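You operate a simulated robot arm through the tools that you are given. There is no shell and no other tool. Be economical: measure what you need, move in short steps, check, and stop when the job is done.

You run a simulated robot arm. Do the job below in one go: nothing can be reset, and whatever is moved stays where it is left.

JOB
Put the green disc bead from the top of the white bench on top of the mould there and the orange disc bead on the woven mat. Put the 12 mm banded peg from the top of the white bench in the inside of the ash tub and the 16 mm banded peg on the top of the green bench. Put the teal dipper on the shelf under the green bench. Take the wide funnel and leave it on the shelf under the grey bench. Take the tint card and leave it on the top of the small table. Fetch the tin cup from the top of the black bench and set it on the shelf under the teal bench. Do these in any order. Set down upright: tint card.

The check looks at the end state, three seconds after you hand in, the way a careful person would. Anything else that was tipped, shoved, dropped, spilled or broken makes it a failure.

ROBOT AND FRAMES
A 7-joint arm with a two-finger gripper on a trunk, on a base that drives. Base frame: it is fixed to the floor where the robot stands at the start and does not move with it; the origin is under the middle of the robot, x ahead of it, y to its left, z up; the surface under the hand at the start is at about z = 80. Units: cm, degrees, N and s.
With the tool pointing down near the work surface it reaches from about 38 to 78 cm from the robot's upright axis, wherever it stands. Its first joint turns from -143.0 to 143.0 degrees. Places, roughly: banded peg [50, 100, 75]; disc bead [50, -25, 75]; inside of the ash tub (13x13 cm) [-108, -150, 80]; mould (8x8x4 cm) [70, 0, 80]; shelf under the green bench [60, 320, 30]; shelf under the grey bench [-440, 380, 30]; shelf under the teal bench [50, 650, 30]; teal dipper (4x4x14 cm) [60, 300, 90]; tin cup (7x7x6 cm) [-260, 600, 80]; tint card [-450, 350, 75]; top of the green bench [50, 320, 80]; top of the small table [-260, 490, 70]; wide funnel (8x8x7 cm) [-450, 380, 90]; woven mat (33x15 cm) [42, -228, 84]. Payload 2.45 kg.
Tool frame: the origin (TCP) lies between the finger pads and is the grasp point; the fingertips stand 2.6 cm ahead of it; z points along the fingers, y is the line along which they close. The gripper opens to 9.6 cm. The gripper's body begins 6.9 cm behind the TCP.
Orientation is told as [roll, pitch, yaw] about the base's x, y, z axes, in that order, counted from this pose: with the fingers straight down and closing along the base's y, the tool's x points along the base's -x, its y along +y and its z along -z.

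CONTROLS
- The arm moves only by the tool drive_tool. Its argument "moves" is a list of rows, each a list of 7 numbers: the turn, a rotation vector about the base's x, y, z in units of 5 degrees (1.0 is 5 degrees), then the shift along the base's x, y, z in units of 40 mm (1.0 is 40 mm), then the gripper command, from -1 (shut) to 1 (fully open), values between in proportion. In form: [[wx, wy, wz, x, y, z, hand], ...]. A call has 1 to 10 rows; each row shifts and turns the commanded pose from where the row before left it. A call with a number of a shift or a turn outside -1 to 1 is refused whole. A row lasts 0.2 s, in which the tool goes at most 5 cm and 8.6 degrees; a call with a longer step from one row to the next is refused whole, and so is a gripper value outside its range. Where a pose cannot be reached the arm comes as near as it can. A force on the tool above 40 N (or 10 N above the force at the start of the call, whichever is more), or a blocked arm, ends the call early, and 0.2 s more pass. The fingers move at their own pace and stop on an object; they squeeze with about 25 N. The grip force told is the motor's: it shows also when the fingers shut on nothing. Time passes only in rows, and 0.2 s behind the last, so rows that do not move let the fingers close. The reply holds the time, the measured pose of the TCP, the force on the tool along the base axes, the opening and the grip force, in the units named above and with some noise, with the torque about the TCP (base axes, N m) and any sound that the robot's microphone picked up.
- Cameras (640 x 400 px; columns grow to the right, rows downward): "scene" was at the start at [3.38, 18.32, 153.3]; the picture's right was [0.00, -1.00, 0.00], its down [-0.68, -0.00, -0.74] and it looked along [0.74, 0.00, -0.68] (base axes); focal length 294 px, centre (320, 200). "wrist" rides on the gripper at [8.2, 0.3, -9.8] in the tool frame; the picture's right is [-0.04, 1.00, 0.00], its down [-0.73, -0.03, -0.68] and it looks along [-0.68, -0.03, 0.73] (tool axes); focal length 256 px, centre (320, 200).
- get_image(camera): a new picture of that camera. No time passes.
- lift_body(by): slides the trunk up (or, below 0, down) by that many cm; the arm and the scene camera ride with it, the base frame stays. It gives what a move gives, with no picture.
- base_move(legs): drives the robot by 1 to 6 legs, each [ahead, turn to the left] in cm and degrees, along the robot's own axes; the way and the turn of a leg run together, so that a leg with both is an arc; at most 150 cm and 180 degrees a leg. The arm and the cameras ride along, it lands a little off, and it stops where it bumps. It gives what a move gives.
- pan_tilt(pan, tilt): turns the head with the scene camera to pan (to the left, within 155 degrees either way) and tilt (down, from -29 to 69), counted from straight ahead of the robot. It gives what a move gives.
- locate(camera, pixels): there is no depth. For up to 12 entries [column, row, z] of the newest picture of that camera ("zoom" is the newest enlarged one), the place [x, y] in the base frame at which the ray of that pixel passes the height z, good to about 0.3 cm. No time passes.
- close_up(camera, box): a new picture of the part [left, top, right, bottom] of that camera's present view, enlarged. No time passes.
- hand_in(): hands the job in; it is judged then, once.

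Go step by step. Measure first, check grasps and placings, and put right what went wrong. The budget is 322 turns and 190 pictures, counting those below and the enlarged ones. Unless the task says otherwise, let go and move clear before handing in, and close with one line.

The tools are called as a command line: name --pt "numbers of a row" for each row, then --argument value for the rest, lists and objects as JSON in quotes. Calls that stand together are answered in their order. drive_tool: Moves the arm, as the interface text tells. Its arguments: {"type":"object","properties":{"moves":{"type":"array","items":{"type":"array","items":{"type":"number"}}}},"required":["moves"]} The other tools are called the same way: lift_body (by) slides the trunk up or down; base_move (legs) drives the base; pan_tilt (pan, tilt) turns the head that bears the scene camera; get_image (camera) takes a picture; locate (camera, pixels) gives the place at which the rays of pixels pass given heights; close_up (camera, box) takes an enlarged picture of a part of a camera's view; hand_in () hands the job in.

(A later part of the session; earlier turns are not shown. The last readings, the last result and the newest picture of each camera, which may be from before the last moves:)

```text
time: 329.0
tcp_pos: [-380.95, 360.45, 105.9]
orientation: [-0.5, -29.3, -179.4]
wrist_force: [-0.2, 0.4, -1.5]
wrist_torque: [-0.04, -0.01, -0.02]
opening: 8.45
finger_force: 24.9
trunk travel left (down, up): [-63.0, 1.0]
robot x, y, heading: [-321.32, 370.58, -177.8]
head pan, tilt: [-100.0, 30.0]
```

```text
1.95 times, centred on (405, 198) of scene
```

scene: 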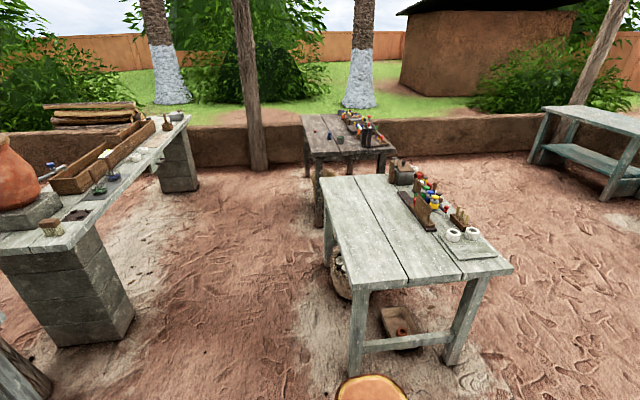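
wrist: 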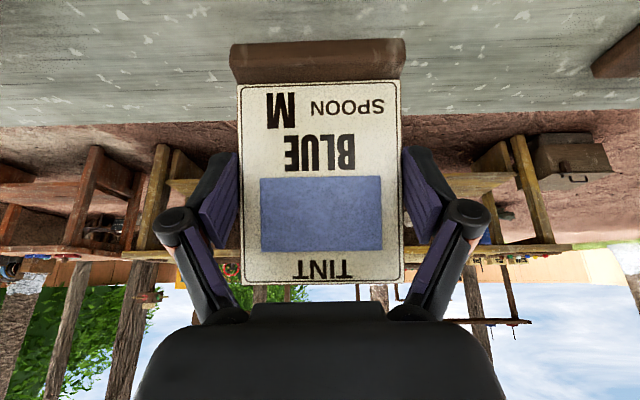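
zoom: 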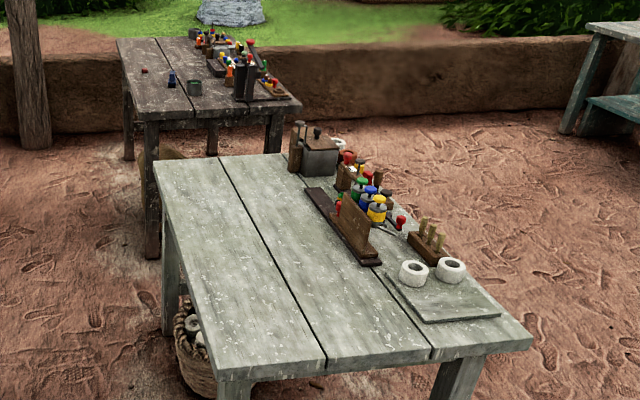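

Small table spans x -291..-220, y 440..542, with the left part free. Back up, turn to face it.

base_move --legs '[[-53, 0], [0, -92], [20, 0]]'

pan_tilt --pan 0 --tilt 40

get_image --camera "scene"

get_image --camera "wrist"

```text
time: 337.1
tcp_pos: [-276.81, 452.57, 105.85]
orientation: [-0.5, -29.2, 88.6]
wrist_force: [-0.7, -0.4, -1.1]
wrist_torque: [0.03, 0.0, -0.01]
opening: 8.46
finger_force: 25.3
trunk travel left (down, up): [-63.0, 1.0]
robot x, y, heading: [-268.89, 392.59, 90.2]
head pan, tilt: [-100.0, 30.0]
```

```text
time: 338.9
tcp_pos: [-276.89, 452.64, 105.81]
orientation: [-0.5, -29.3, 88.6]
wrist_force: [0.7, -0.5, -1.6]
wrist_torque: [-0.02, 0.0, 0.0]
opening: 8.42
finger_force: 25.4
trunk travel left (down, up): [-63.0, 1.0]
robot x, y, heading: [-268.73, 392.66, 90.2]
head pan, tilt: [0.0, 40.0]
```

```text
49 pictures are left
```

scene: 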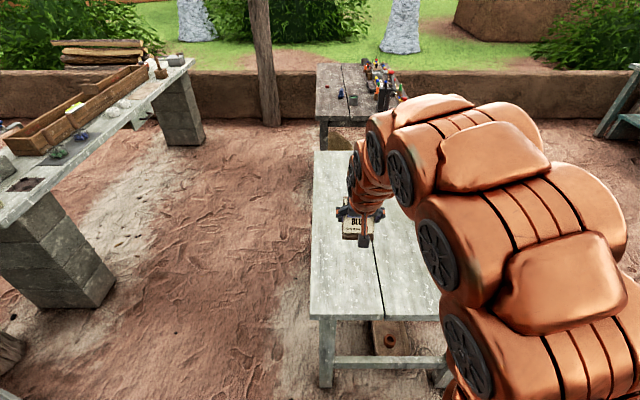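

```text
48 pictures are left
```

wrist: 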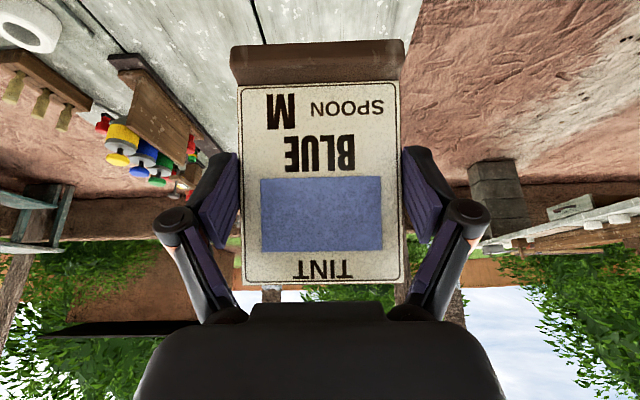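

drive_tool --pt "0 0 0 0.2 1 0 -1" --pt "0 0 0 0.2 1 0 -1" --pt "0 0 0 0 0 0 -1"

lift_body --by -20

get_image --camera "wrist"

get_image --camera "scene"

```text
time: 339.7
tcp_pos: [-275.23, 460.79, 105.8]
orientation: [-0.6, -29.3, 88.7]
wrist_force: [-0.5, 0.0, -1.3]
wrist_torque: [-0.03, 0.0, 0.03]
opening: 8.46
finger_force: 24.9
trunk travel left (down, up): [-63.0, 1.0]
robot x, y, heading: [-268.59, 392.19, 90.2]
head pan, tilt: [0.0, 40.0]
```

```text
time: 341.9
tcp_pos: [-275.2, 460.58, 85.87]
orientation: [-0.5, -29.4, 88.6]
wrist_force: [0.5, 0.0, -1.7]
wrist_torque: [0.02, 0.04, -0.01]
opening: 8.46
finger_force: 24.4
trunk travel left (down, up): [-43.0, 21.0]
robot x, y, heading: [-269.02, 392.31, 90.1]
head pan, tilt: [0.0, 40.0]
```

```text
47 pictures are left
```

wrist: 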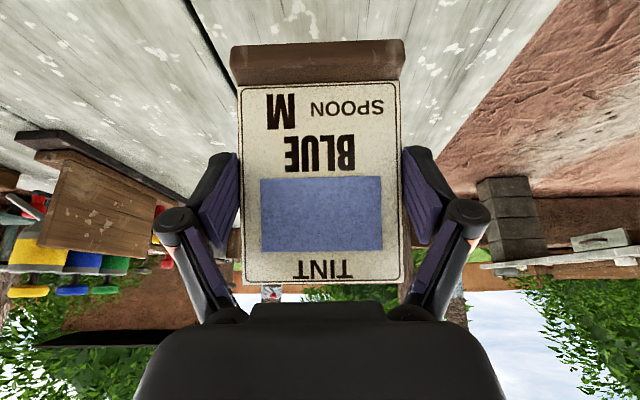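

```text
46 pictures are left
```

scene: 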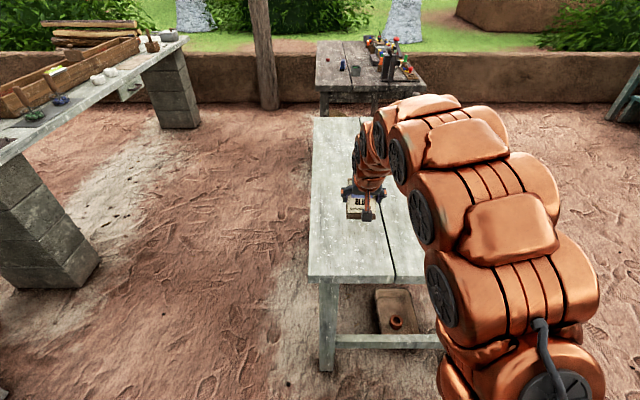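

Still above the table. Lower in measured steps.

drive_tool --pt "0 0 0 0 0 -0.3 -1" --pt "0 0 0 0 0 -0.2 -1" --pt "0 0 0 0 0 0 -1"

drive_tool --pt "0 0 0 0 0 -0.15 -1" --pt "0 0 0 0 0 -0.12 -1" --pt "0 0 0 0 0 0 -1"

drive_tool --pt "0 0 0 0 0 -0.1 -1" --pt "0 0 0 0 0 -0.08 -1" --pt "0 0 0 0 0 0 -1"

get_image --camera "wrist"

```text
time: 342.7
tcp_pos: [-275.18, 460.56, 83.72]
orientation: [-0.5, -29.4, 88.6]
wrist_force: [0.8, 0.6, -1.1]
wrist_torque: [0.01, 0.03, -0.02]
opening: 8.43
finger_force: 24.8
trunk travel left (down, up): [-43.0, 21.0]
robot x, y, heading: [-268.53, 392.56, 90.0]
head pan, tilt: [0.0, 40.0]
```

```text
time: 343.5
tcp_pos: [-275.24, 460.65, 82.66]
orientation: [-0.5, -29.3, 88.5]
wrist_force: [-0.3, 0.8, -1.5]
wrist_torque: [-0.01, 0.01, 0.0]
opening: 8.45
finger_force: 25.1
trunk travel left (down, up): [-43.0, 21.0]
robot x, y, heading: [-268.73, 392.53, 90.0]
head pan, tilt: [0.0, 40.0]
```

```text
time: 344.3
tcp_pos: [-275.37, 460.55, 81.94]
orientation: [-0.5, -29.3, 88.7]
wrist_force: [0.5, -1.0, -1.3]
wrist_torque: [-0.02, 0.02, 0.0]
opening: 8.46
finger_force: 25.4
trunk travel left (down, up): [-43.0, 21.0]
robot x, y, heading: [-268.86, 392.42, 90.3]
head pan, tilt: [0.0, 40.0]
```

```text
45 pictures are left
```

wrist: 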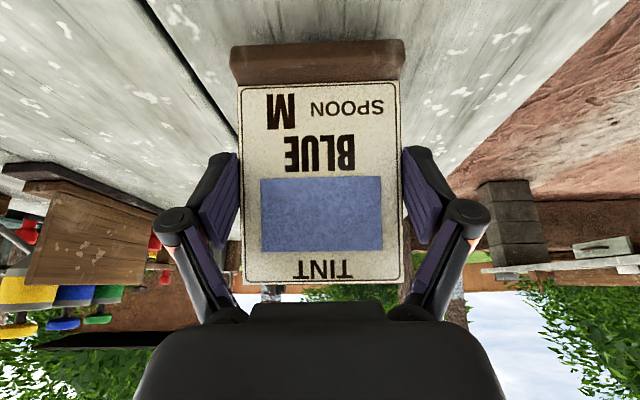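

drive_tool --pt "0 0 0 0 0 -0.12 -1" --pt "0 0 0 0 0 -0.12 -1" --pt "0 0 0 0 0 -0.12 -1" --pt "0 0 0 0 0 0 -1"

drive_tool --pt "0 0 0 0 0 -0.1 -1" --pt "0 0 0 0 0 -0.08 -1" --pt "0 0 0 0 0 0 -1"

drive_tool --pt "0 0 0 0 0 -0.1 -1" --pt "0 0 0 0 0 -0.08 -1" --pt "0 0 0 0 0 0 -1"

```text
time: 345.3
tcp_pos: [-275.27, 460.57, 80.74]
orientation: [-0.4, -29.3, 88.5]
wrist_force: [1.1, -1.3, 2.4]
wrist_torque: [-0.03, 0.12, 0.09]
opening: 8.44
finger_force: 25.2
trunk travel left (down, up): [-43.0, 21.0]
robot x, y, heading: [-268.68, 392.6, 90.1]
head pan, tilt: [0.0, 40.0]
```

```text
time: 346.1
tcp_pos: [-275.31, 460.78, 80.07]
orientation: [-0.5, -29.4, 88.6]
wrist_force: [2.6, 1.8, 15.3]
wrist_torque: [0.13, -0.03, -0.08]
opening: 8.5
finger_force: 24.9
trunk travel left (down, up): [-43.0, 21.0]
robot x, y, heading: [-269.1, 392.98, 90.1]
head pan, tilt: [0.0, 40.0]
```

```text
time: 346.9
tcp_pos: [-275.23, 460.6, 79.31]
orientation: [-0.4, -29.4, 88.6]
wrist_force: [0.5, 1.5, 15.7]
wrist_torque: [0.06, 0.0, 0.02]
opening: 8.47
finger_force: 24.8
trunk travel left (down, up): [-43.0, 21.0]
robot x, y, heading: [-268.93, 392.43, 89.9]
head pan, tilt: [0.0, 40.0]
```

Contact was at z≈80.7 (the card slid a bit in the pads). Ease and release slowly.

drive_tool --pt "0 0 0 0 0 0.04 -1" --pt "0 0 0 0 0 0 0.85" --pt "0 0 0 0 0 0 1" --pt "0 0 0 0 0 0 1"

get_image --camera "wrist"

```text
time: 347.9
tcp_pos: [-275.32, 460.5, 79.31]
orientation: [-0.5, -29.3, 88.6]
wrist_force: [0.8, -0.1, -0.8]
wrist_torque: [-0.02, 0.0, -0.02]
opening: 9.61
finger_force: 0.1
trunk travel left (down, up): [-43.0, 21.0]
robot x, y, heading: [-268.62, 392.08, 89.7]
head pan, tilt: [0.0, 40.0]
```

```text
44 pictures are left
```

wrist: 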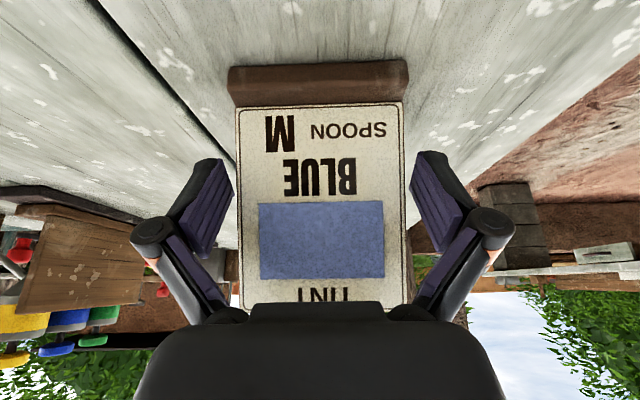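

drive_tool --pt "0 0 0 0 -0.3 0.3 1" --pt "0 0 0 0 -0.5 0.6 1" --pt "0 0 0 0 -0.6 0.7 1" --pt "0 0 0 0 -0.6 0.7 1" --pt "0 0 0 0 -0.5 0.5 1"

get_image --camera "wrist"

```text
time: 349.1
tcp_pos: [-274.98, 450.71, 90.63]
orientation: [-0.5, -29.3, 88.6]
wrist_force: [0.1, 0.8, -0.3]
wrist_torque: [-0.04, 0.01, 0.03]
opening: 9.58
finger_force: 0.0
trunk travel left (down, up): [-43.0, 21.0]
robot x, y, heading: [-268.86, 392.73, 90.0]
head pan, tilt: [0.0, 40.0]
```

```text
43 pictures are left
```

wrist: 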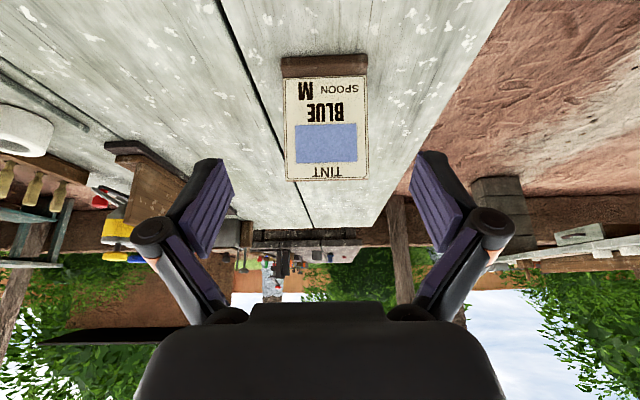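

Tint card stands upright on the small table. Raise and return to the grey bench for the funnel.

lift_body --by 20

base_move --legs '[[-6, 0], [0, 90], [104, 0]]'

pan_tilt --pan 0 --tilt 38

get_image --camera "scene"

get_image --camera "wrist"

```text
time: 351.2
tcp_pos: [-275.18, 450.71, 110.44]
orientation: [-0.6, -29.3, 88.6]
wrist_force: [-0.4, 0.3, 0.8]
wrist_torque: [-0.01, 0.02, 0.02]
opening: 9.6
finger_force: 0.0
trunk travel left (down, up): [-63.0, 1.0]
robot x, y, heading: [-268.71, 392.4, 90.3]
head pan, tilt: [0.0, 40.0]
```

```text
time: 361.0
tcp_pos: [-430.75, 379.64, 110.63]
orientation: [-0.5, -29.3, 178.7]
wrist_force: [0.6, 0.3, -0.6]
wrist_torque: [0.03, 0.02, -0.01]
opening: 9.57
finger_force: 0.0
trunk travel left (down, up): [-63.0, 1.0]
robot x, y, heading: [-372.93, 386.07, -179.7]
head pan, tilt: [0.0, 40.0]
```

```text
time: 361.6
tcp_pos: [-430.79, 379.72, 110.54]
orientation: [-0.5, -29.3, 178.7]
wrist_force: [-0.2, 0.8, 0.1]
wrist_torque: [-0.01, 0.0, -0.02]
opening: 9.58
finger_force: 0.0
trunk travel left (down, up): [-63.0, 1.0]
robot x, y, heading: [-373.0, 385.87, -179.6]
head pan, tilt: [0.0, 38.0]
```

```text
42 pictures are left
```

scene: 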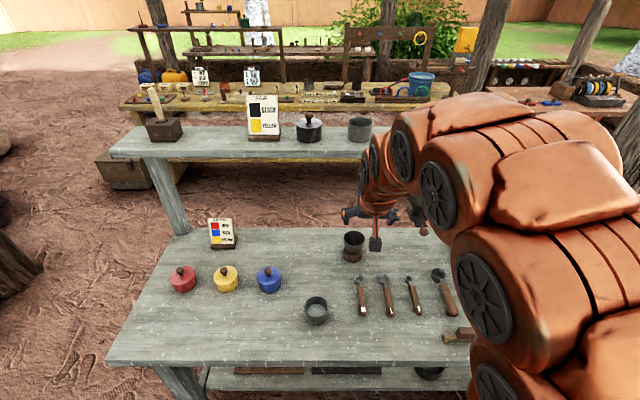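

```text
41 pictures are left
```

wrist: 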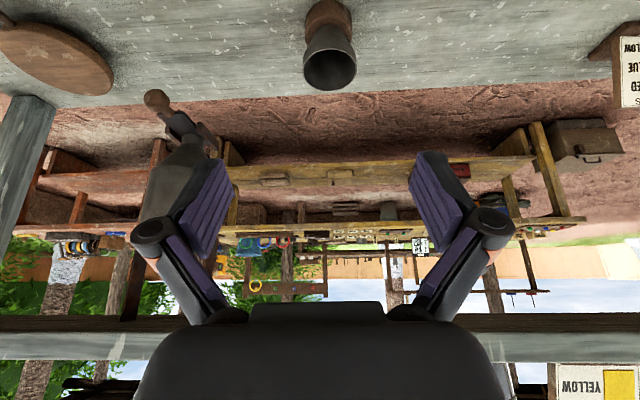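

close_up --camera "scene" --box '[325, 220, 385, 270]'

close_up --camera "wrist" --box '[130, 0, 390, 220]'

```text
8.00 times, centred on (355, 245) of scene
```

zoom: 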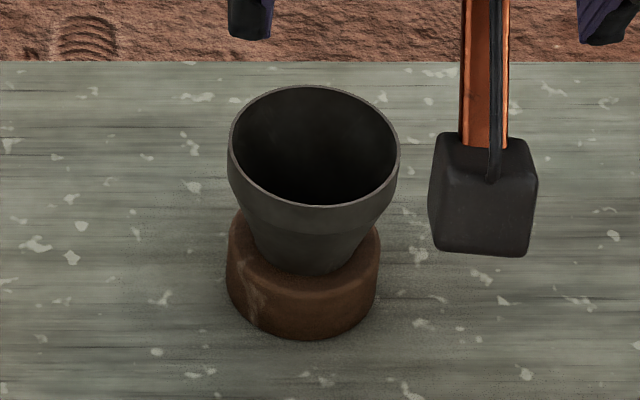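

```text
1.82 times, centred on (260, 110) of wrist
```

zoom: 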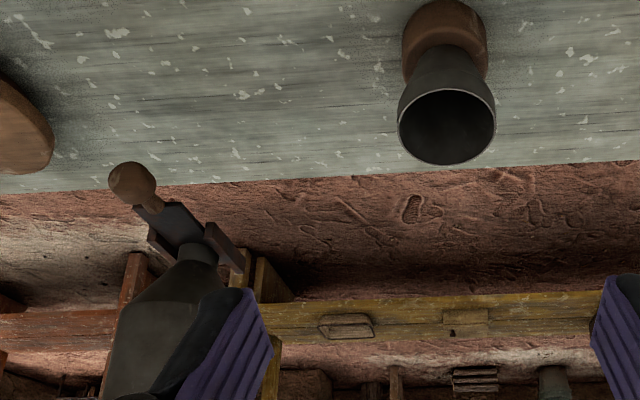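

locate --camera "scene" --pixels '[[354, 238, 90], [343.5, 238, 90], [365, 238, 90], [352.9, 253, 81], [343, 253, 81], [362, 253, 81]]'

locate --camera "wrist" --pixels '[[330, 68, 90], [304, 62, 90], [357, 62, 90], [328, 15, 82]]'

```text
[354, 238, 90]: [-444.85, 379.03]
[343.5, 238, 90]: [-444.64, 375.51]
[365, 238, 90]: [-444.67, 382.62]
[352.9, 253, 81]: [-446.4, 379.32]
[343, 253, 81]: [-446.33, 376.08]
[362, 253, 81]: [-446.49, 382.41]
```

```text
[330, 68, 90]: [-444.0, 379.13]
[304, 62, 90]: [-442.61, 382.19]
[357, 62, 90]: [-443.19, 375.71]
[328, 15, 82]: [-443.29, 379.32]
```

Funnel axis at [-444.7,379.2], rim z≈89.5. I'll grip it from above with the tool nearly vertical, so that it can be laid on its side on the shelf.

drive_tool --pt "0 -1 0 -0.85 0 0 1" --pt "0 -1 0 -0.85 0 0 1" --pt "0 -1 0 -0.85 0 0 1" --pt "0 -1 0 -0.85 -0.1 0 1" --pt "0 0 0 0 0 0 1"

lift_body --by -11

get_image --camera "wrist"

get_image --camera "scene"

```text
time: 362.6
tcp_pos: [-442.03, 379.74, 109.87]
orientation: [-1.1, -8.6, 178.7]
wrist_force: [28.8, 2.5, 7.4]
wrist_torque: [-0.43, 3.07, 0.38]
opening: 9.63
finger_force: 0.0
trunk travel left (down, up): [-63.0, 1.0]
robot x, y, heading: [-372.66, 385.74, -179.7]
head pan, tilt: [0.0, 38.0]
stopped in row 4: the force on the tool passed its limit at 136 N (the readings are from after the stop); the commanded pose is now the measured one
```

```text
time: 364.0
tcp_pos: [-442.32, 379.62, 98.74]
orientation: [-1.3, -8.8, 178.6]
wrist_force: [1.1, 0.0, -0.2]
wrist_torque: [-0.05, 0.01, 0.03]
opening: 9.59
finger_force: 0.1
trunk travel left (down, up): [-52.0, 12.0]
robot x, y, heading: [-372.63, 385.76, -179.6]
head pan, tilt: [0.0, 38.0]
```

```text
38 pictures are left
```

wrist: 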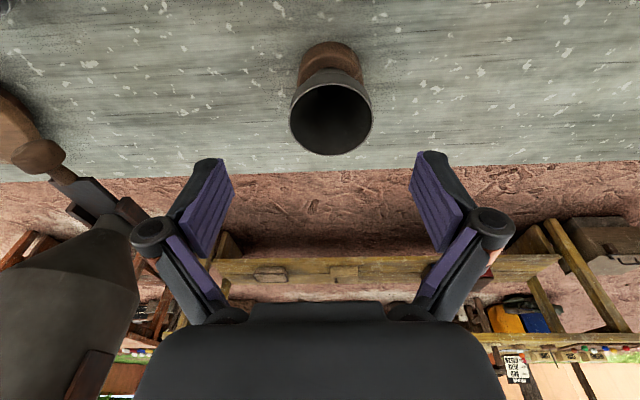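

```text
37 pictures are left
```

scene: 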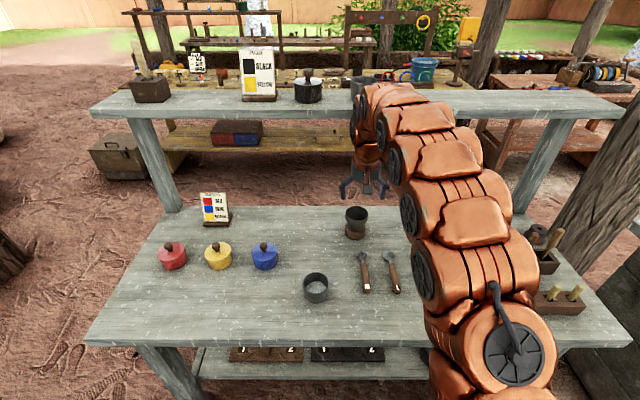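

The wrist touched the upper shelf's edge (it and its items look unmoved at (100–350, 90)). Now tilt to 20°, first descend, then go forward over the funnel (axis [-446.4,379.1], rim z≈87.5).

drive_tool --pt "0 1 0 0.1 0 -0.5 1" --pt "0 1 0 0 0 -0.6 1" --pt "0 0.2 0 0 0 -0.5 1" --pt "0 0 0 -0.5 -0.1 0 1" --pt "0 0 0 -0.5 0 0 1" --pt "0 0 0 0 0 0 1"

get_image --camera "wrist"

```text
time: 365.4
tcp_pos: [-445.98, 379.26, 92.32]
orientation: [-1.0, -19.8, 178.8]
wrist_force: [0.3, -0.3, -0.1]
wrist_torque: [0.0, 0.0, -0.02]
opening: 9.61
finger_force: 0.0
trunk travel left (down, up): [-52.0, 12.0]
robot x, y, heading: [-372.57, 385.82, -179.7]
head pan, tilt: [0.0, 38.0]
```

```text
36 pictures are left
```

wrist: 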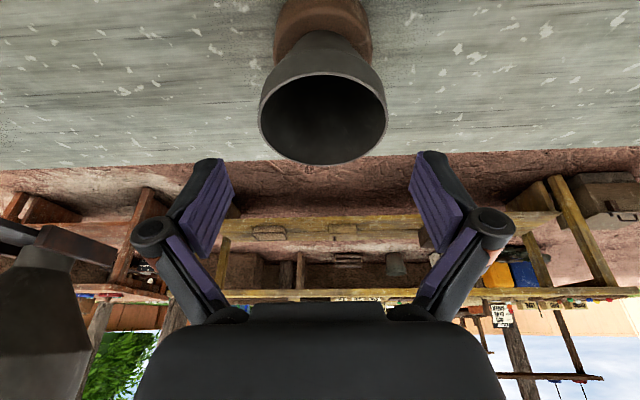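

Centred over the rim (323,118). Descend and close.

drive_tool --pt "0 0 0 0 0 -0.5 1" --pt "0 0 0 0 0 -0.5 1" --pt "0 0 0 0 0 -0.38 1" --pt "0 0 0 0 0 0 0.7" --pt "0 0 0 0 0 0 0.3" --pt "0 0 0 0 0 0 -0.2" --pt "0 0 0 0 0 0 -0.2"

get_image --camera "wrist"

```text
time: 367.0
tcp_pos: [-446.11, 379.2, 86.55]
orientation: [-1.0, -19.7, 178.7]
wrist_force: [0.2, -0.6, 0.1]
wrist_torque: [-0.05, -0.05, -0.01]
opening: 7.02
finger_force: 25.3
trunk travel left (down, up): [-52.0, 12.0]
robot x, y, heading: [-373.02, 385.94, -180.0]
head pan, tilt: [0.0, 38.0]
```

```text
35 pictures are left
```

wrist: 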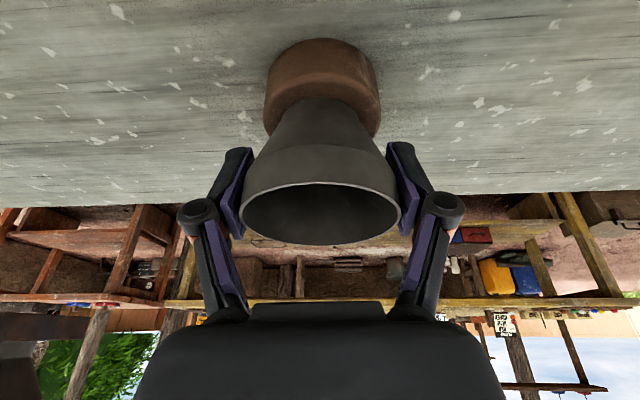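

drive_tool --pt "0 0 0 0 0 0.3 -1" --pt "0 0 0 0 0 0.5 -1" --pt "0 0 0 0 0 0.5 -1" --pt "0 0 0 0 0 0.4 -1" --pt "0 0 0 0 0 0 -1"

get_image --camera "wrist"

```text
time: 368.2
tcp_pos: [-445.99, 379.18, 93.64]
orientation: [-1.0, -19.9, 178.7]
wrist_force: [0.3, -0.8, -0.3]
wrist_torque: [-0.04, 0.0, 0.02]
opening: 6.99
finger_force: 24.7
trunk travel left (down, up): [-52.0, 12.0]
robot x, y, heading: [-372.65, 386.09, -179.9]
head pan, tilt: [0.0, 38.0]
```

```text
34 pictures are left
```

wrist: 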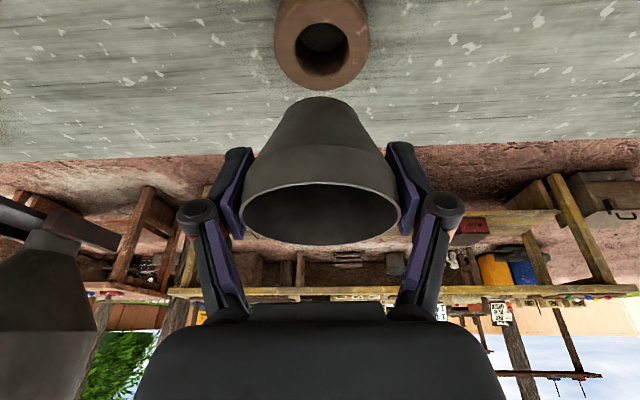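

Funnel is free of its block. Back out, lower the trunk and look at the shelf.

base_move --legs '[[-42, 0]]'

lift_body --by -40

drive_tool --pt "0 1 0 0 0 0 -1" --pt "0 1 0 0 0 0 -1" --pt "0 1 0 0 0 0 -1" --pt "0 1 0 0 0 0 -1" --pt "0 1 0 0 0 0 -1" --pt "0 1 0 0 0 0 -1" --pt "0 1 0 0 0 0 -1" --pt "0 1 0 0 0 0 -1" --pt "0 1 0 0 0 0 -1" --pt "0 1 0 0 0 0 -1"

lift_body --by -11.5

pan_tilt --pan 0 --tilt 22

get_image --camera "scene"

get_image --camera "wrist"

```text
time: 370.8
tcp_pos: [-403.36, 379.54, 93.59]
orientation: [-1.1, -19.8, 178.3]
wrist_force: [0.4, -1.1, -0.5]
wrist_torque: [-0.01, -0.07, 0.0]
opening: 7.02
finger_force: 25.2
trunk travel left (down, up): [-52.0, 12.0]
robot x, y, heading: [-330.47, 385.85, 179.7]
head pan, tilt: [0.0, 38.0]
```

```text
time: 374.6
tcp_pos: [-403.34, 379.58, 53.59]
orientation: [-1.0, -19.8, 178.4]
wrist_force: [-0.6, 0.2, -1.2]
wrist_torque: [-0.03, -0.03, 0.0]
opening: 7.02
finger_force: 25.9
trunk travel left (down, up): [-12.0, 52.0]
robot x, y, heading: [-329.93, 385.83, 179.6]
head pan, tilt: [0.0, 38.0]
```

```text
time: 376.9
tcp_pos: [-403.4, 379.62, 53.58]
orientation: [2.6, -69.8, 175.5]
wrist_force: [0.1, -0.4, -0.6]
wrist_torque: [0.02, -0.04, 0.04]
opening: 7.02
finger_force: 24.6
trunk travel left (down, up): [-12.0, 52.0]
robot x, y, heading: [-330.16, 386.21, 179.9]
head pan, tilt: [0.0, 38.0]
```

```text
time: 378.3
tcp_pos: [-403.37, 379.61, 42.08]
orientation: [2.7, -69.7, 175.5]
wrist_force: [0.3, -0.4, -0.8]
wrist_torque: [0.0, -0.02, -0.02]
opening: 7.04
finger_force: 25.2
trunk travel left (down, up): [-0.5, 63.5]
robot x, y, heading: [-330.07, 385.81, 179.9]
head pan, tilt: [0.0, 38.0]
```

```text
time: 379.1
tcp_pos: [-403.42, 379.54, 42.15]
orientation: [2.7, -69.7, 175.3]
wrist_force: [0.6, 0.5, -0.8]
wrist_torque: [-0.03, -0.01, -0.01]
opening: 7.01
finger_force: 24.9
trunk travel left (down, up): [-0.5, 63.5]
robot x, y, heading: [-329.95, 385.86, 179.9]
head pan, tilt: [0.0, 22.0]
```

```text
33 pictures are left
```

scene: 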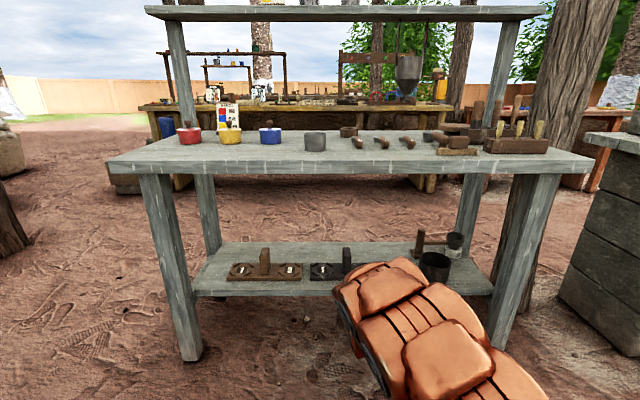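

```text
32 pictures are left
```

wrist: 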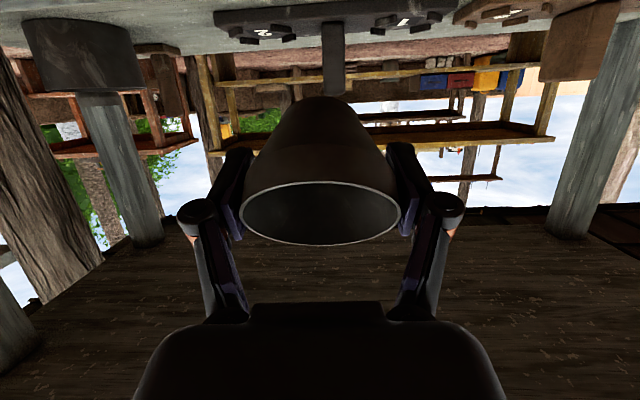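

locate --camera "scene" --pixels '[[300, 294, 28], [340, 280, 28], [375, 277, 28], [421, 278, 28], [450, 280, 28], [230, 281, 28], [197, 294, 28], [488, 294, 28], [120, 168, 78]]'

close_up --camera "scene" --box '[180, 220, 520, 310]'

```text
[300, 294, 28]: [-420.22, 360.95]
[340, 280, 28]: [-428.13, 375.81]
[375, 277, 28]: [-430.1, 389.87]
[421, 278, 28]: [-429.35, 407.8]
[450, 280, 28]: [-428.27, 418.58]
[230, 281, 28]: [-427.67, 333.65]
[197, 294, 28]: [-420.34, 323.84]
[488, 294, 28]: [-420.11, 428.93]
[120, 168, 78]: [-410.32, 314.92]
```

```text
1.88 times, centred on (350, 265) of scene
```

zoom: 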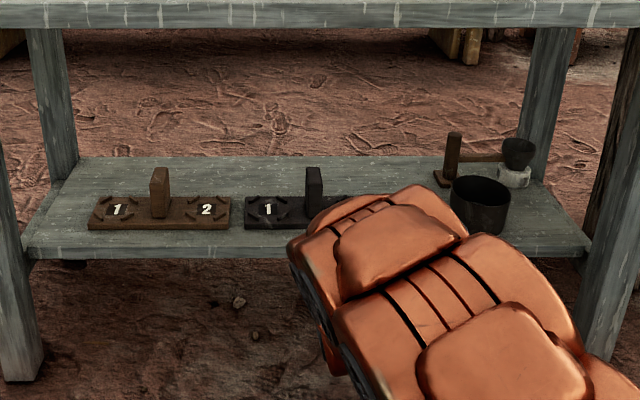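

Gap between the black tray (to y≈392) and the pot (from y≈408): place at y≈400 near the shelf's front. Shift sideways, tilt more, lower.

drive_tool --pt "0 1 0 0 0.85 0 -1" --pt "0 1 0 0 0.85 0 -1" --pt "0 0 0 0 0.85 0 -1" --pt "0 0 0 0 0.85 0 -1" --pt "0 0 0 0 0.85 0 -1" --pt "0 0 0 0 0.85 0 -1" --pt "0 0 0 0 0 -0.6 -1" --pt "0 0 0 0 0 -0.6 -1" --pt "0 0 0 0 0 -0.6 -1" --pt "0 0 0 0 0 0 -1"

get_image --camera "wrist"

```text
time: 381.3
tcp_pos: [-403.25, 400.07, 35.02]
orientation: [7.2, -79.7, 171.1]
wrist_force: [0.0, 1.4, -0.2]
wrist_torque: [0.0, -0.02, 0.04]
opening: 7.04
finger_force: 25.1
trunk travel left (down, up): [-0.5, 63.5]
robot x, y, heading: [-329.95, 385.99, 179.5]
head pan, tilt: [0.0, 22.0]
```

```text
30 pictures are left
```

wrist: 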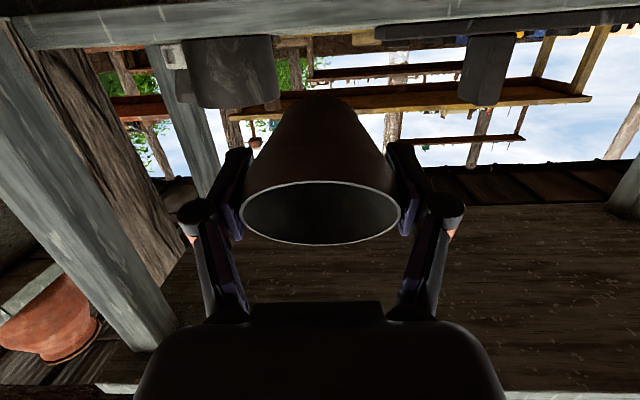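

Clear path into the gap (cols 280–375). Drive in 23 cm.

base_move --legs '[[23, 0]]'

drive_tool --pt "0 0 0 0 0 -0.2 -1" --pt "0 0 0 0 0 -0.12 -1" --pt "0 0 0 0 0 0 -1"

get_image --camera "wrist"

get_image --camera "scene"

```text
time: 383.0
tcp_pos: [-426.12, 400.31, 34.96]
orientation: [7.2, -79.6, 171.0]
wrist_force: [0.5, 0.5, -0.8]
wrist_torque: [0.0, -0.01, 0.02]
opening: 7.0
finger_force: 25.1
trunk travel left (down, up): [-0.5, 63.5]
robot x, y, heading: [-353.22, 386.01, 179.7]
head pan, tilt: [0.0, 22.0]
```

```text
time: 383.8
tcp_pos: [-426.11, 400.24, 33.69]
orientation: [7.0, -79.7, 171.1]
wrist_force: [0.0, 0.4, -0.4]
wrist_torque: [-0.03, 0.05, 0.01]
opening: 7.04
finger_force: 25.5
trunk travel left (down, up): [-0.5, 63.5]
robot x, y, heading: [-352.75, 385.99, 179.5]
head pan, tilt: [0.0, 22.0]
```

```text
29 pictures are left
```

wrist: 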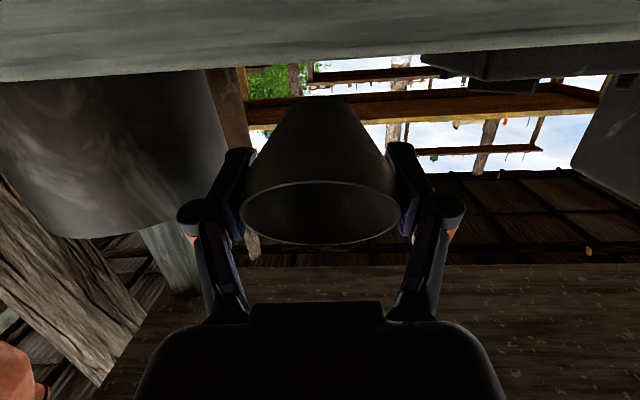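

```text
28 pictures are left
```

scene: 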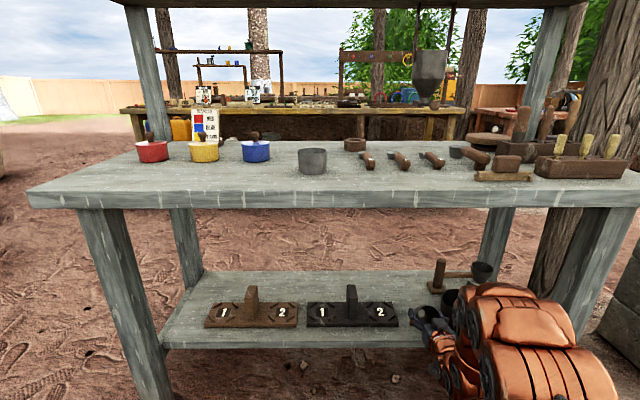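

Pot is near on the left; shift 1 cm away from it and lower to contact.

drive_tool --pt "0 0 0 0 -0.25 0 -1" --pt "0 0 0 0 0 -0.12 -1" --pt "0 0 0 0 0 -0.1 -1" --pt "0 0 0 0 0 0 -1"

drive_tool --pt "0 0 0 0 0 -0.1 -1" --pt "0 0 0 0 0 -0.08 -1" --pt "0 0 0 0 0 0 -1"

drive_tool --pt "0 0 0 0 0 -0.1 -1" --pt "0 0 0 0 0 0 -1"

```text
time: 384.8
tcp_pos: [-426.12, 399.26, 32.65]
orientation: [7.2, -79.6, 171.0]
wrist_force: [-0.1, -0.1, -1.5]
wrist_torque: [-0.02, 0.0, 0.01]
opening: 7.01
finger_force: 25.2
trunk travel left (down, up): [-0.5, 63.5]
robot x, y, heading: [-353.07, 385.96, 179.8]
head pan, tilt: [0.0, 22.0]
```

```text
time: 385.6
tcp_pos: [-426.2, 399.31, 32.14]
orientation: [7.1, -79.6, 171.0]
wrist_force: [0.1, -0.3, -1.6]
wrist_torque: [0.0, 0.01, 0.03]
opening: 7.01
finger_force: 24.5
trunk travel left (down, up): [-0.5, 63.5]
robot x, y, heading: [-352.65, 386.31, 179.7]
head pan, tilt: [0.0, 22.0]
```

```text
time: 386.2
tcp_pos: [-426.12, 399.4, 31.77]
orientation: [7.1, -79.9, 171.0]
wrist_force: [-0.3, 1.0, 12.3]
wrist_torque: [0.03, 0.31, 0.0]
opening: 6.99
finger_force: 25.3
trunk travel left (down, up): [-0.5, 63.5]
robot x, y, heading: [-352.95, 386.0, 179.6]
head pan, tilt: [0.0, 22.0]
```

drive_tool --pt "0 0.6 0 0 0 0 -1" --pt "0 0 0 0 0 -0.06 -1" --pt "0 0 0 0 0 0 -1"

get_image --camera "wrist"

```text
time: 387.0
tcp_pos: [-426.01, 399.24, 31.55]
orientation: [10.8, -82.7, 167.4]
wrist_force: [-0.5, -2.2, 12.2]
wrist_torque: [-0.03, 0.36, 0.05]
opening: 7.01
finger_force: 25.0
trunk travel left (down, up): [-0.5, 63.5]
robot x, y, heading: [-352.85, 385.9, 179.7]
head pan, tilt: [0.0, 22.0]
```

```text
27 pictures are left
```

wrist: 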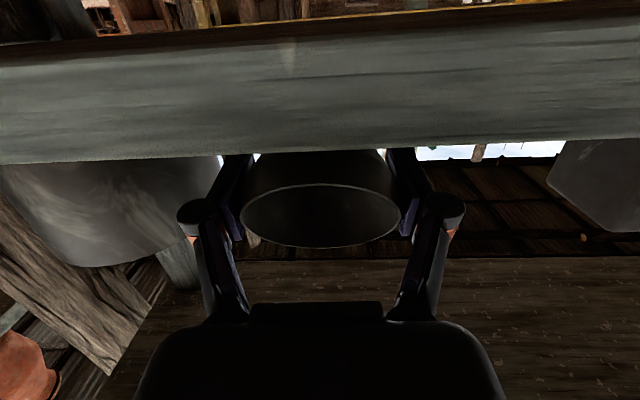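

Funnel is resting; open a little and check.

drive_tool --pt "0 0 0 0 0 0.03 -1" --pt "0 0 0 0 0 0 0.55" --pt "0 0 0 0 0 0 0.65" --pt "0 0 0 0 0 0 0.7" --pt "0 0 0 0 0 0 0.7"

get_image --camera "wrist"

```text
time: 388.2
tcp_pos: [-426.18, 399.38, 31.57]
orientation: [10.8, -82.6, 167.4]
wrist_force: [-0.7, -0.3, 0.8]
wrist_torque: [0.0, 0.0, 0.01]
opening: 8.14
finger_force: 0.1
trunk travel left (down, up): [-0.5, 63.5]
robot x, y, heading: [-352.9, 386.41, 179.2]
head pan, tilt: [0.0, 22.0]
```

```text
26 pictures are left
```

wrist: 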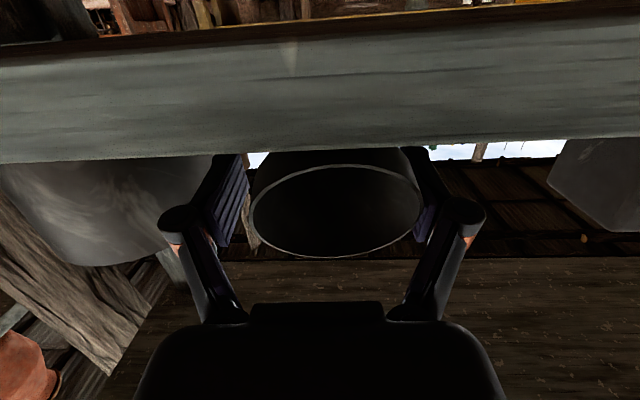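

drive_tool --pt "0 0 0 0 -0.06 0 0.8" --pt "0 0 0 0.2 0 0 0.8" --pt "0 0 0 0.4 0 0 0.8" --pt "0 0 0 0.6 0 0 0.8" --pt "0 0 0 0.6 0 0 0.8"

base_move --legs '[[-30, 0]]'

get_image --camera "scene"

```text
time: 389.4
tcp_pos: [-418.82, 399.0, 31.76]
orientation: [10.8, -82.8, 167.4]
wrist_force: [-0.2, -0.9, 0.0]
wrist_torque: [0.01, 0.0, 0.0]
opening: 8.61
finger_force: 0.1
trunk travel left (down, up): [-0.5, 63.5]
robot x, y, heading: [-352.91, 386.3, 179.6]
head pan, tilt: [0.0, 22.0]
```

```text
time: 391.5
tcp_pos: [-388.46, 398.76, 31.63]
orientation: [10.8, -82.7, 167.5]
wrist_force: [1.1, 1.2, -0.6]
wrist_torque: [0.0, -0.01, -0.06]
opening: 8.65
finger_force: 0.0
trunk travel left (down, up): [-0.5, 63.5]
robot x, y, heading: [-322.05, 385.95, 179.4]
head pan, tilt: [0.0, 22.0]
```

```text
25 pictures are left
```

scene: 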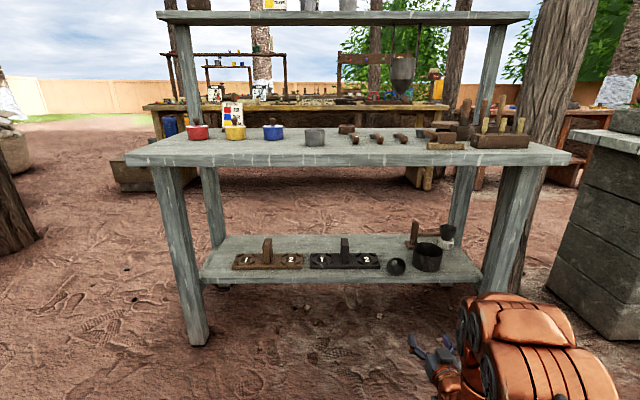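

Funnel rests on the shelf at (396,266) next to the pot. Raise, return to 45° tilt, and drive to the black bench from its west side.

lift_body --by 40

lift_body --by 23

drive_tool --pt "0 -1 0 0.3 -0.3 0 0.8" --pt "0 -1 0 0.3 -0.3 0 0.8" --pt "0 -1 0 0.3 -0.3 0 0.8" --pt "0 -1 0 0.3 -0.3 0.3 0.8" --pt "0 -1 0 0.3 -0.3 0.3 0.8" --pt "0 -1 0 0.3 -0.3 0.3 0.8" --pt "0 -1 0 0.3 -0.3 0.3 0.8" --pt "0 -0.5 0 0 -0.3 0 0.8"

base_move --legs '[[24, 0], [0, -90], [110, 0], [103, 0]]'

pan_tilt --pan -80 --tilt 35

get_image --camera "scene"

```text
time: 395.3
tcp_pos: [-388.42, 398.77, 71.7]
orientation: [10.7, -82.6, 167.5]
wrist_force: [-0.5, -0.5, 0.3]
wrist_torque: [0.01, -0.02, 0.02]
opening: 8.64
finger_force: 0.0
trunk travel left (down, up): [-40.5, 23.5]
robot x, y, heading: [-322.55, 385.89, 179.7]
head pan, tilt: [0.0, 22.0]
```

```text
time: 397.7
tcp_pos: [-388.34, 398.8, 94.62]
orientation: [10.7, -82.6, 167.4]
wrist_force: [-0.4, -0.3, -0.2]
wrist_torque: [0.06, 0.02, 0.01]
opening: 8.66
finger_force: 0.0
trunk travel left (down, up): [-63.5, 0.5]
robot x, y, heading: [-322.43, 385.95, 180.0]
head pan, tilt: [0.0, 22.0]
```

```text
time: 399.5
tcp_pos: [-381.96, 389.41, 101.61]
orientation: [-0.1, -45.2, 177.7]
wrist_force: [0.5, 1.0, 0.8]
wrist_torque: [-0.03, 0.0, 0.0]
opening: 8.62
finger_force: 0.0
out of reach, approached as far as the arm can: row 2, 3, 4
trunk travel left (down, up): [-63.5, 0.5]
robot x, y, heading: [-322.45, 385.98, 179.5]
head pan, tilt: [0.0, 22.0]
```

```text
time: 415.4
tcp_pos: [-344.4, 659.76, 101.57]
orientation: [-0.2, -45.3, 88.9]
wrist_force: [-0.1, 0.6, -0.6]
wrist_torque: [-0.01, -0.01, 0.02]
opening: 8.65
finger_force: 0.0
trunk travel left (down, up): [-63.5, 0.5]
robot x, y, heading: [-346.87, 600.12, 90.7]
head pan, tilt: [0.0, 22.0]
```

```text
time: 416.9
tcp_pos: [-344.34, 659.7, 101.57]
orientation: [-0.1, -45.3, 88.7]
wrist_force: [0.2, -0.1, 0.3]
wrist_torque: [-0.04, 0.02, 0.0]
opening: 8.66
finger_force: 0.1
trunk travel left (down, up): [-63.5, 0.5]
robot x, y, heading: [-346.33, 600.05, 90.7]
head pan, tilt: [-80.0, 35.0]
```

```text
24 pictures are left
```

scene: 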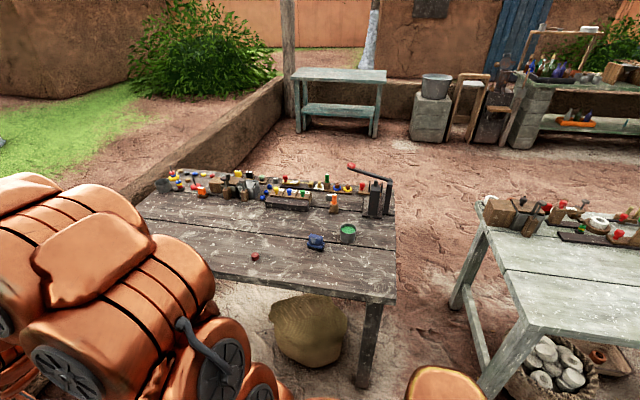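

close_up --camera "scene" --box '[140, 155, 400, 275]'

locate --camera "scene" --pixels '[[348, 240, 80], [163, 188, 80], [396, 290, 78], [375, 215, 80], [372, 137, 0], [300, 130, 0], [340, 80, 80], [296, 77, 80], [385, 80, 80], [340, 110, 30]]'

```text
2.46 times, centred on (270, 215) of scene
```

zoom: 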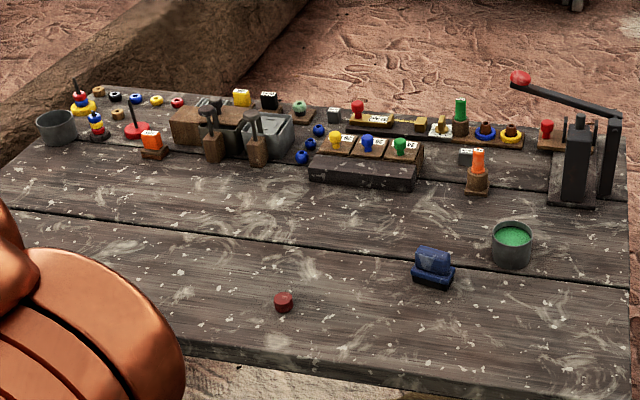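

```text
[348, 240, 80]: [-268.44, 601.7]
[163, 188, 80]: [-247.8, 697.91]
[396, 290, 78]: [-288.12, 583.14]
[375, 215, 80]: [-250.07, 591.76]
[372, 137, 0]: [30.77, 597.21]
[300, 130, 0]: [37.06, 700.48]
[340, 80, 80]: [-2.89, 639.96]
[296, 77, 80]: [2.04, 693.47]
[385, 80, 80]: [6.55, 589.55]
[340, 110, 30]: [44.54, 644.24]
```

The tin cup (with green pigment) is at [-268,602]; it must stay level. Turn to face it.

base_move --legs '[[0, -90], [8, 0]]'

get_image --camera "wrist"

```text
time: 421.8
tcp_pos: [-279.05, 597.45, 101.6]
orientation: [0.0, -45.3, -1.6]
wrist_force: [-0.9, 0.1, 0.0]
wrist_torque: [0.02, -0.01, -0.01]
opening: 8.66
finger_force: 0.1
trunk travel left (down, up): [-63.5, 0.5]
robot x, y, heading: [-338.4, 600.2, 0.3]
head pan, tilt: [-80.0, 35.0]
```

```text
22 pictures are left
```

wrist: 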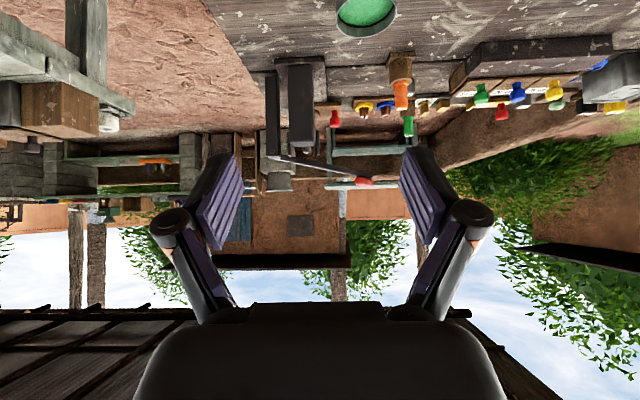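

drive_tool --pt "0 0 0 -0.6 0.5 0 1" --pt "0 0 0 -0.6 0.5 0 1" --pt "0 0 0 0 0 -0.8 1" --pt "0 0 0 0 0 -0.8 1" --pt "0 0 0 0 0 0 1"

get_image --camera "wrist"

```text
time: 423.0
tcp_pos: [-280.93, 601.43, 96.77]
orientation: [-0.1, -45.1, -1.5]
wrist_force: [-0.8, 0.0, 0.7]
wrist_torque: [0.01, -0.01, 0.0]
opening: 9.62
finger_force: 0.0
out of reach, approached as far as the arm can: row 2, 3, 4
trunk travel left (down, up): [-63.5, 0.5]
robot x, y, heading: [-338.41, 600.24, 0.5]
head pan, tilt: [-80.0, 35.0]
```

```text
21 pictures are left
```

wrist: 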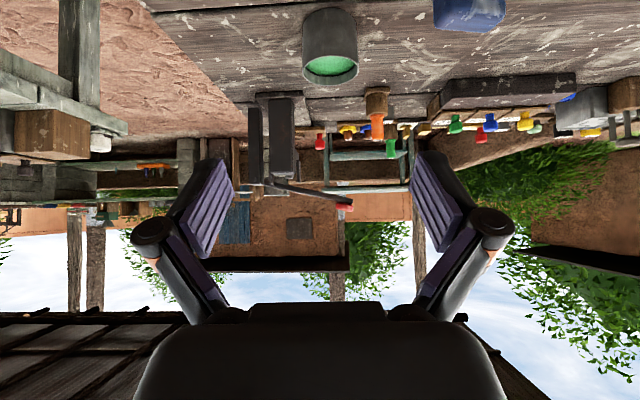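

Cup rim at (330,66), aligned. Lower with the trunk, then advance.

lift_body --by -13

drive_tool --pt "0 0 0 0.4 0 0 1" --pt "0 0 0 0.8 0 0 1" --pt "0 0 0 0.8 0 0 1" --pt "0 0 0 0 0 0 1"

get_image --camera "wrist"

```text
time: 424.6
tcp_pos: [-280.93, 601.54, 83.71]
orientation: [-0.1, -45.1, -1.4]
wrist_force: [-0.7, 0.5, 0.9]
wrist_torque: [-0.04, 0.04, 0.03]
opening: 9.6
finger_force: 0.1
trunk travel left (down, up): [-50.5, 13.5]
robot x, y, heading: [-338.69, 600.14, 0.6]
head pan, tilt: [-80.0, 35.0]
```

```text
time: 425.6
tcp_pos: [-272.89, 601.43, 83.57]
orientation: [-0.2, -45.1, -1.6]
wrist_force: [-0.1, 0.9, -0.2]
wrist_torque: [-0.02, -0.01, -0.01]
opening: 9.59
finger_force: 0.0
trunk travel left (down, up): [-50.5, 13.5]
robot x, y, heading: [-338.77, 600.22, 0.5]
head pan, tilt: [-80.0, 35.0]
```

```text
20 pictures are left
```

wrist: 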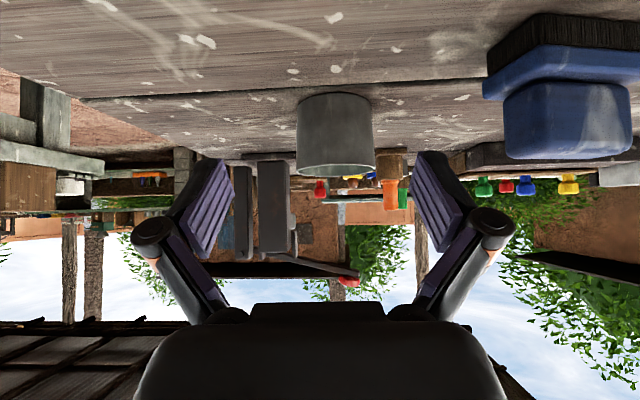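

drive_tool --pt "0 0 0 0.4 0.05 -0.4 1" --pt "0 0 0 0.5 0.04 -0.4 1" --pt "0 0 0 0 0 0 1"

get_image --camera "wrist"

```text
time: 426.4
tcp_pos: [-269.19, 601.55, 80.4]
orientation: [-0.2, -45.1, -1.5]
wrist_force: [0.3, 0.7, 0.2]
wrist_torque: [0.01, 0.01, 0.01]
opening: 9.59
finger_force: 0.1
trunk travel left (down, up): [-50.5, 13.5]
robot x, y, heading: [-338.83, 599.94, 0.3]
head pan, tilt: [-80.0, 35.0]
```

```text
19 pictures are left
```

wrist: 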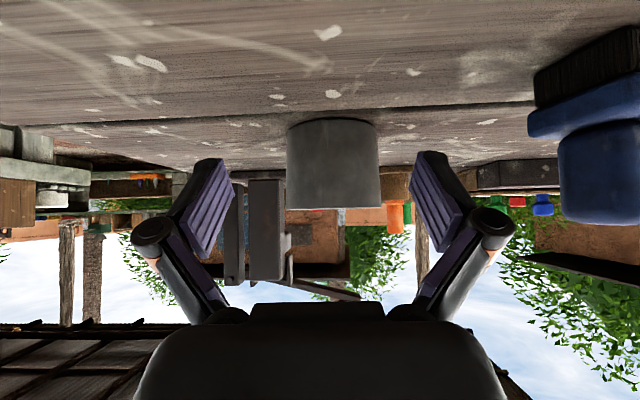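

drive_tool --pt "0 0 0 0.5 0.05 -0.08 1" --pt "0 0 0 0.5 0 -0.05 1" --pt "0 0 0 0.35 0 0 1" --pt "0 0 0 0 0 0 1"

get_image --camera "wrist"

```text
time: 427.4
tcp_pos: [-263.91, 601.83, 79.91]
orientation: [-0.1, -45.1, -1.5]
wrist_force: [-0.1, 0.1, -0.4]
wrist_torque: [-0.01, 0.02, 0.0]
opening: 9.6
finger_force: 0.2
trunk travel left (down, up): [-50.5, 13.5]
robot x, y, heading: [-338.76, 599.78, 0.2]
head pan, tilt: [-80.0, 35.0]
```

```text
18 pictures are left
```

wrist: 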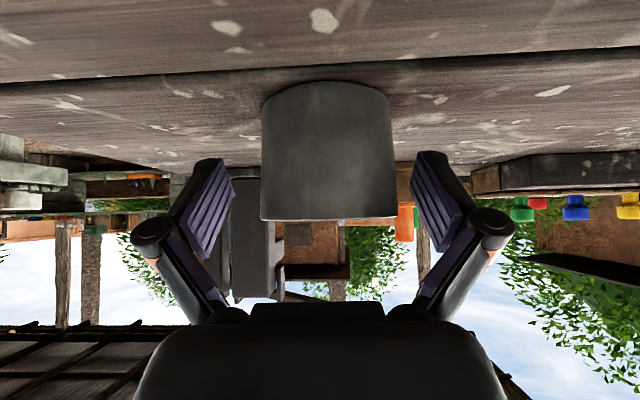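

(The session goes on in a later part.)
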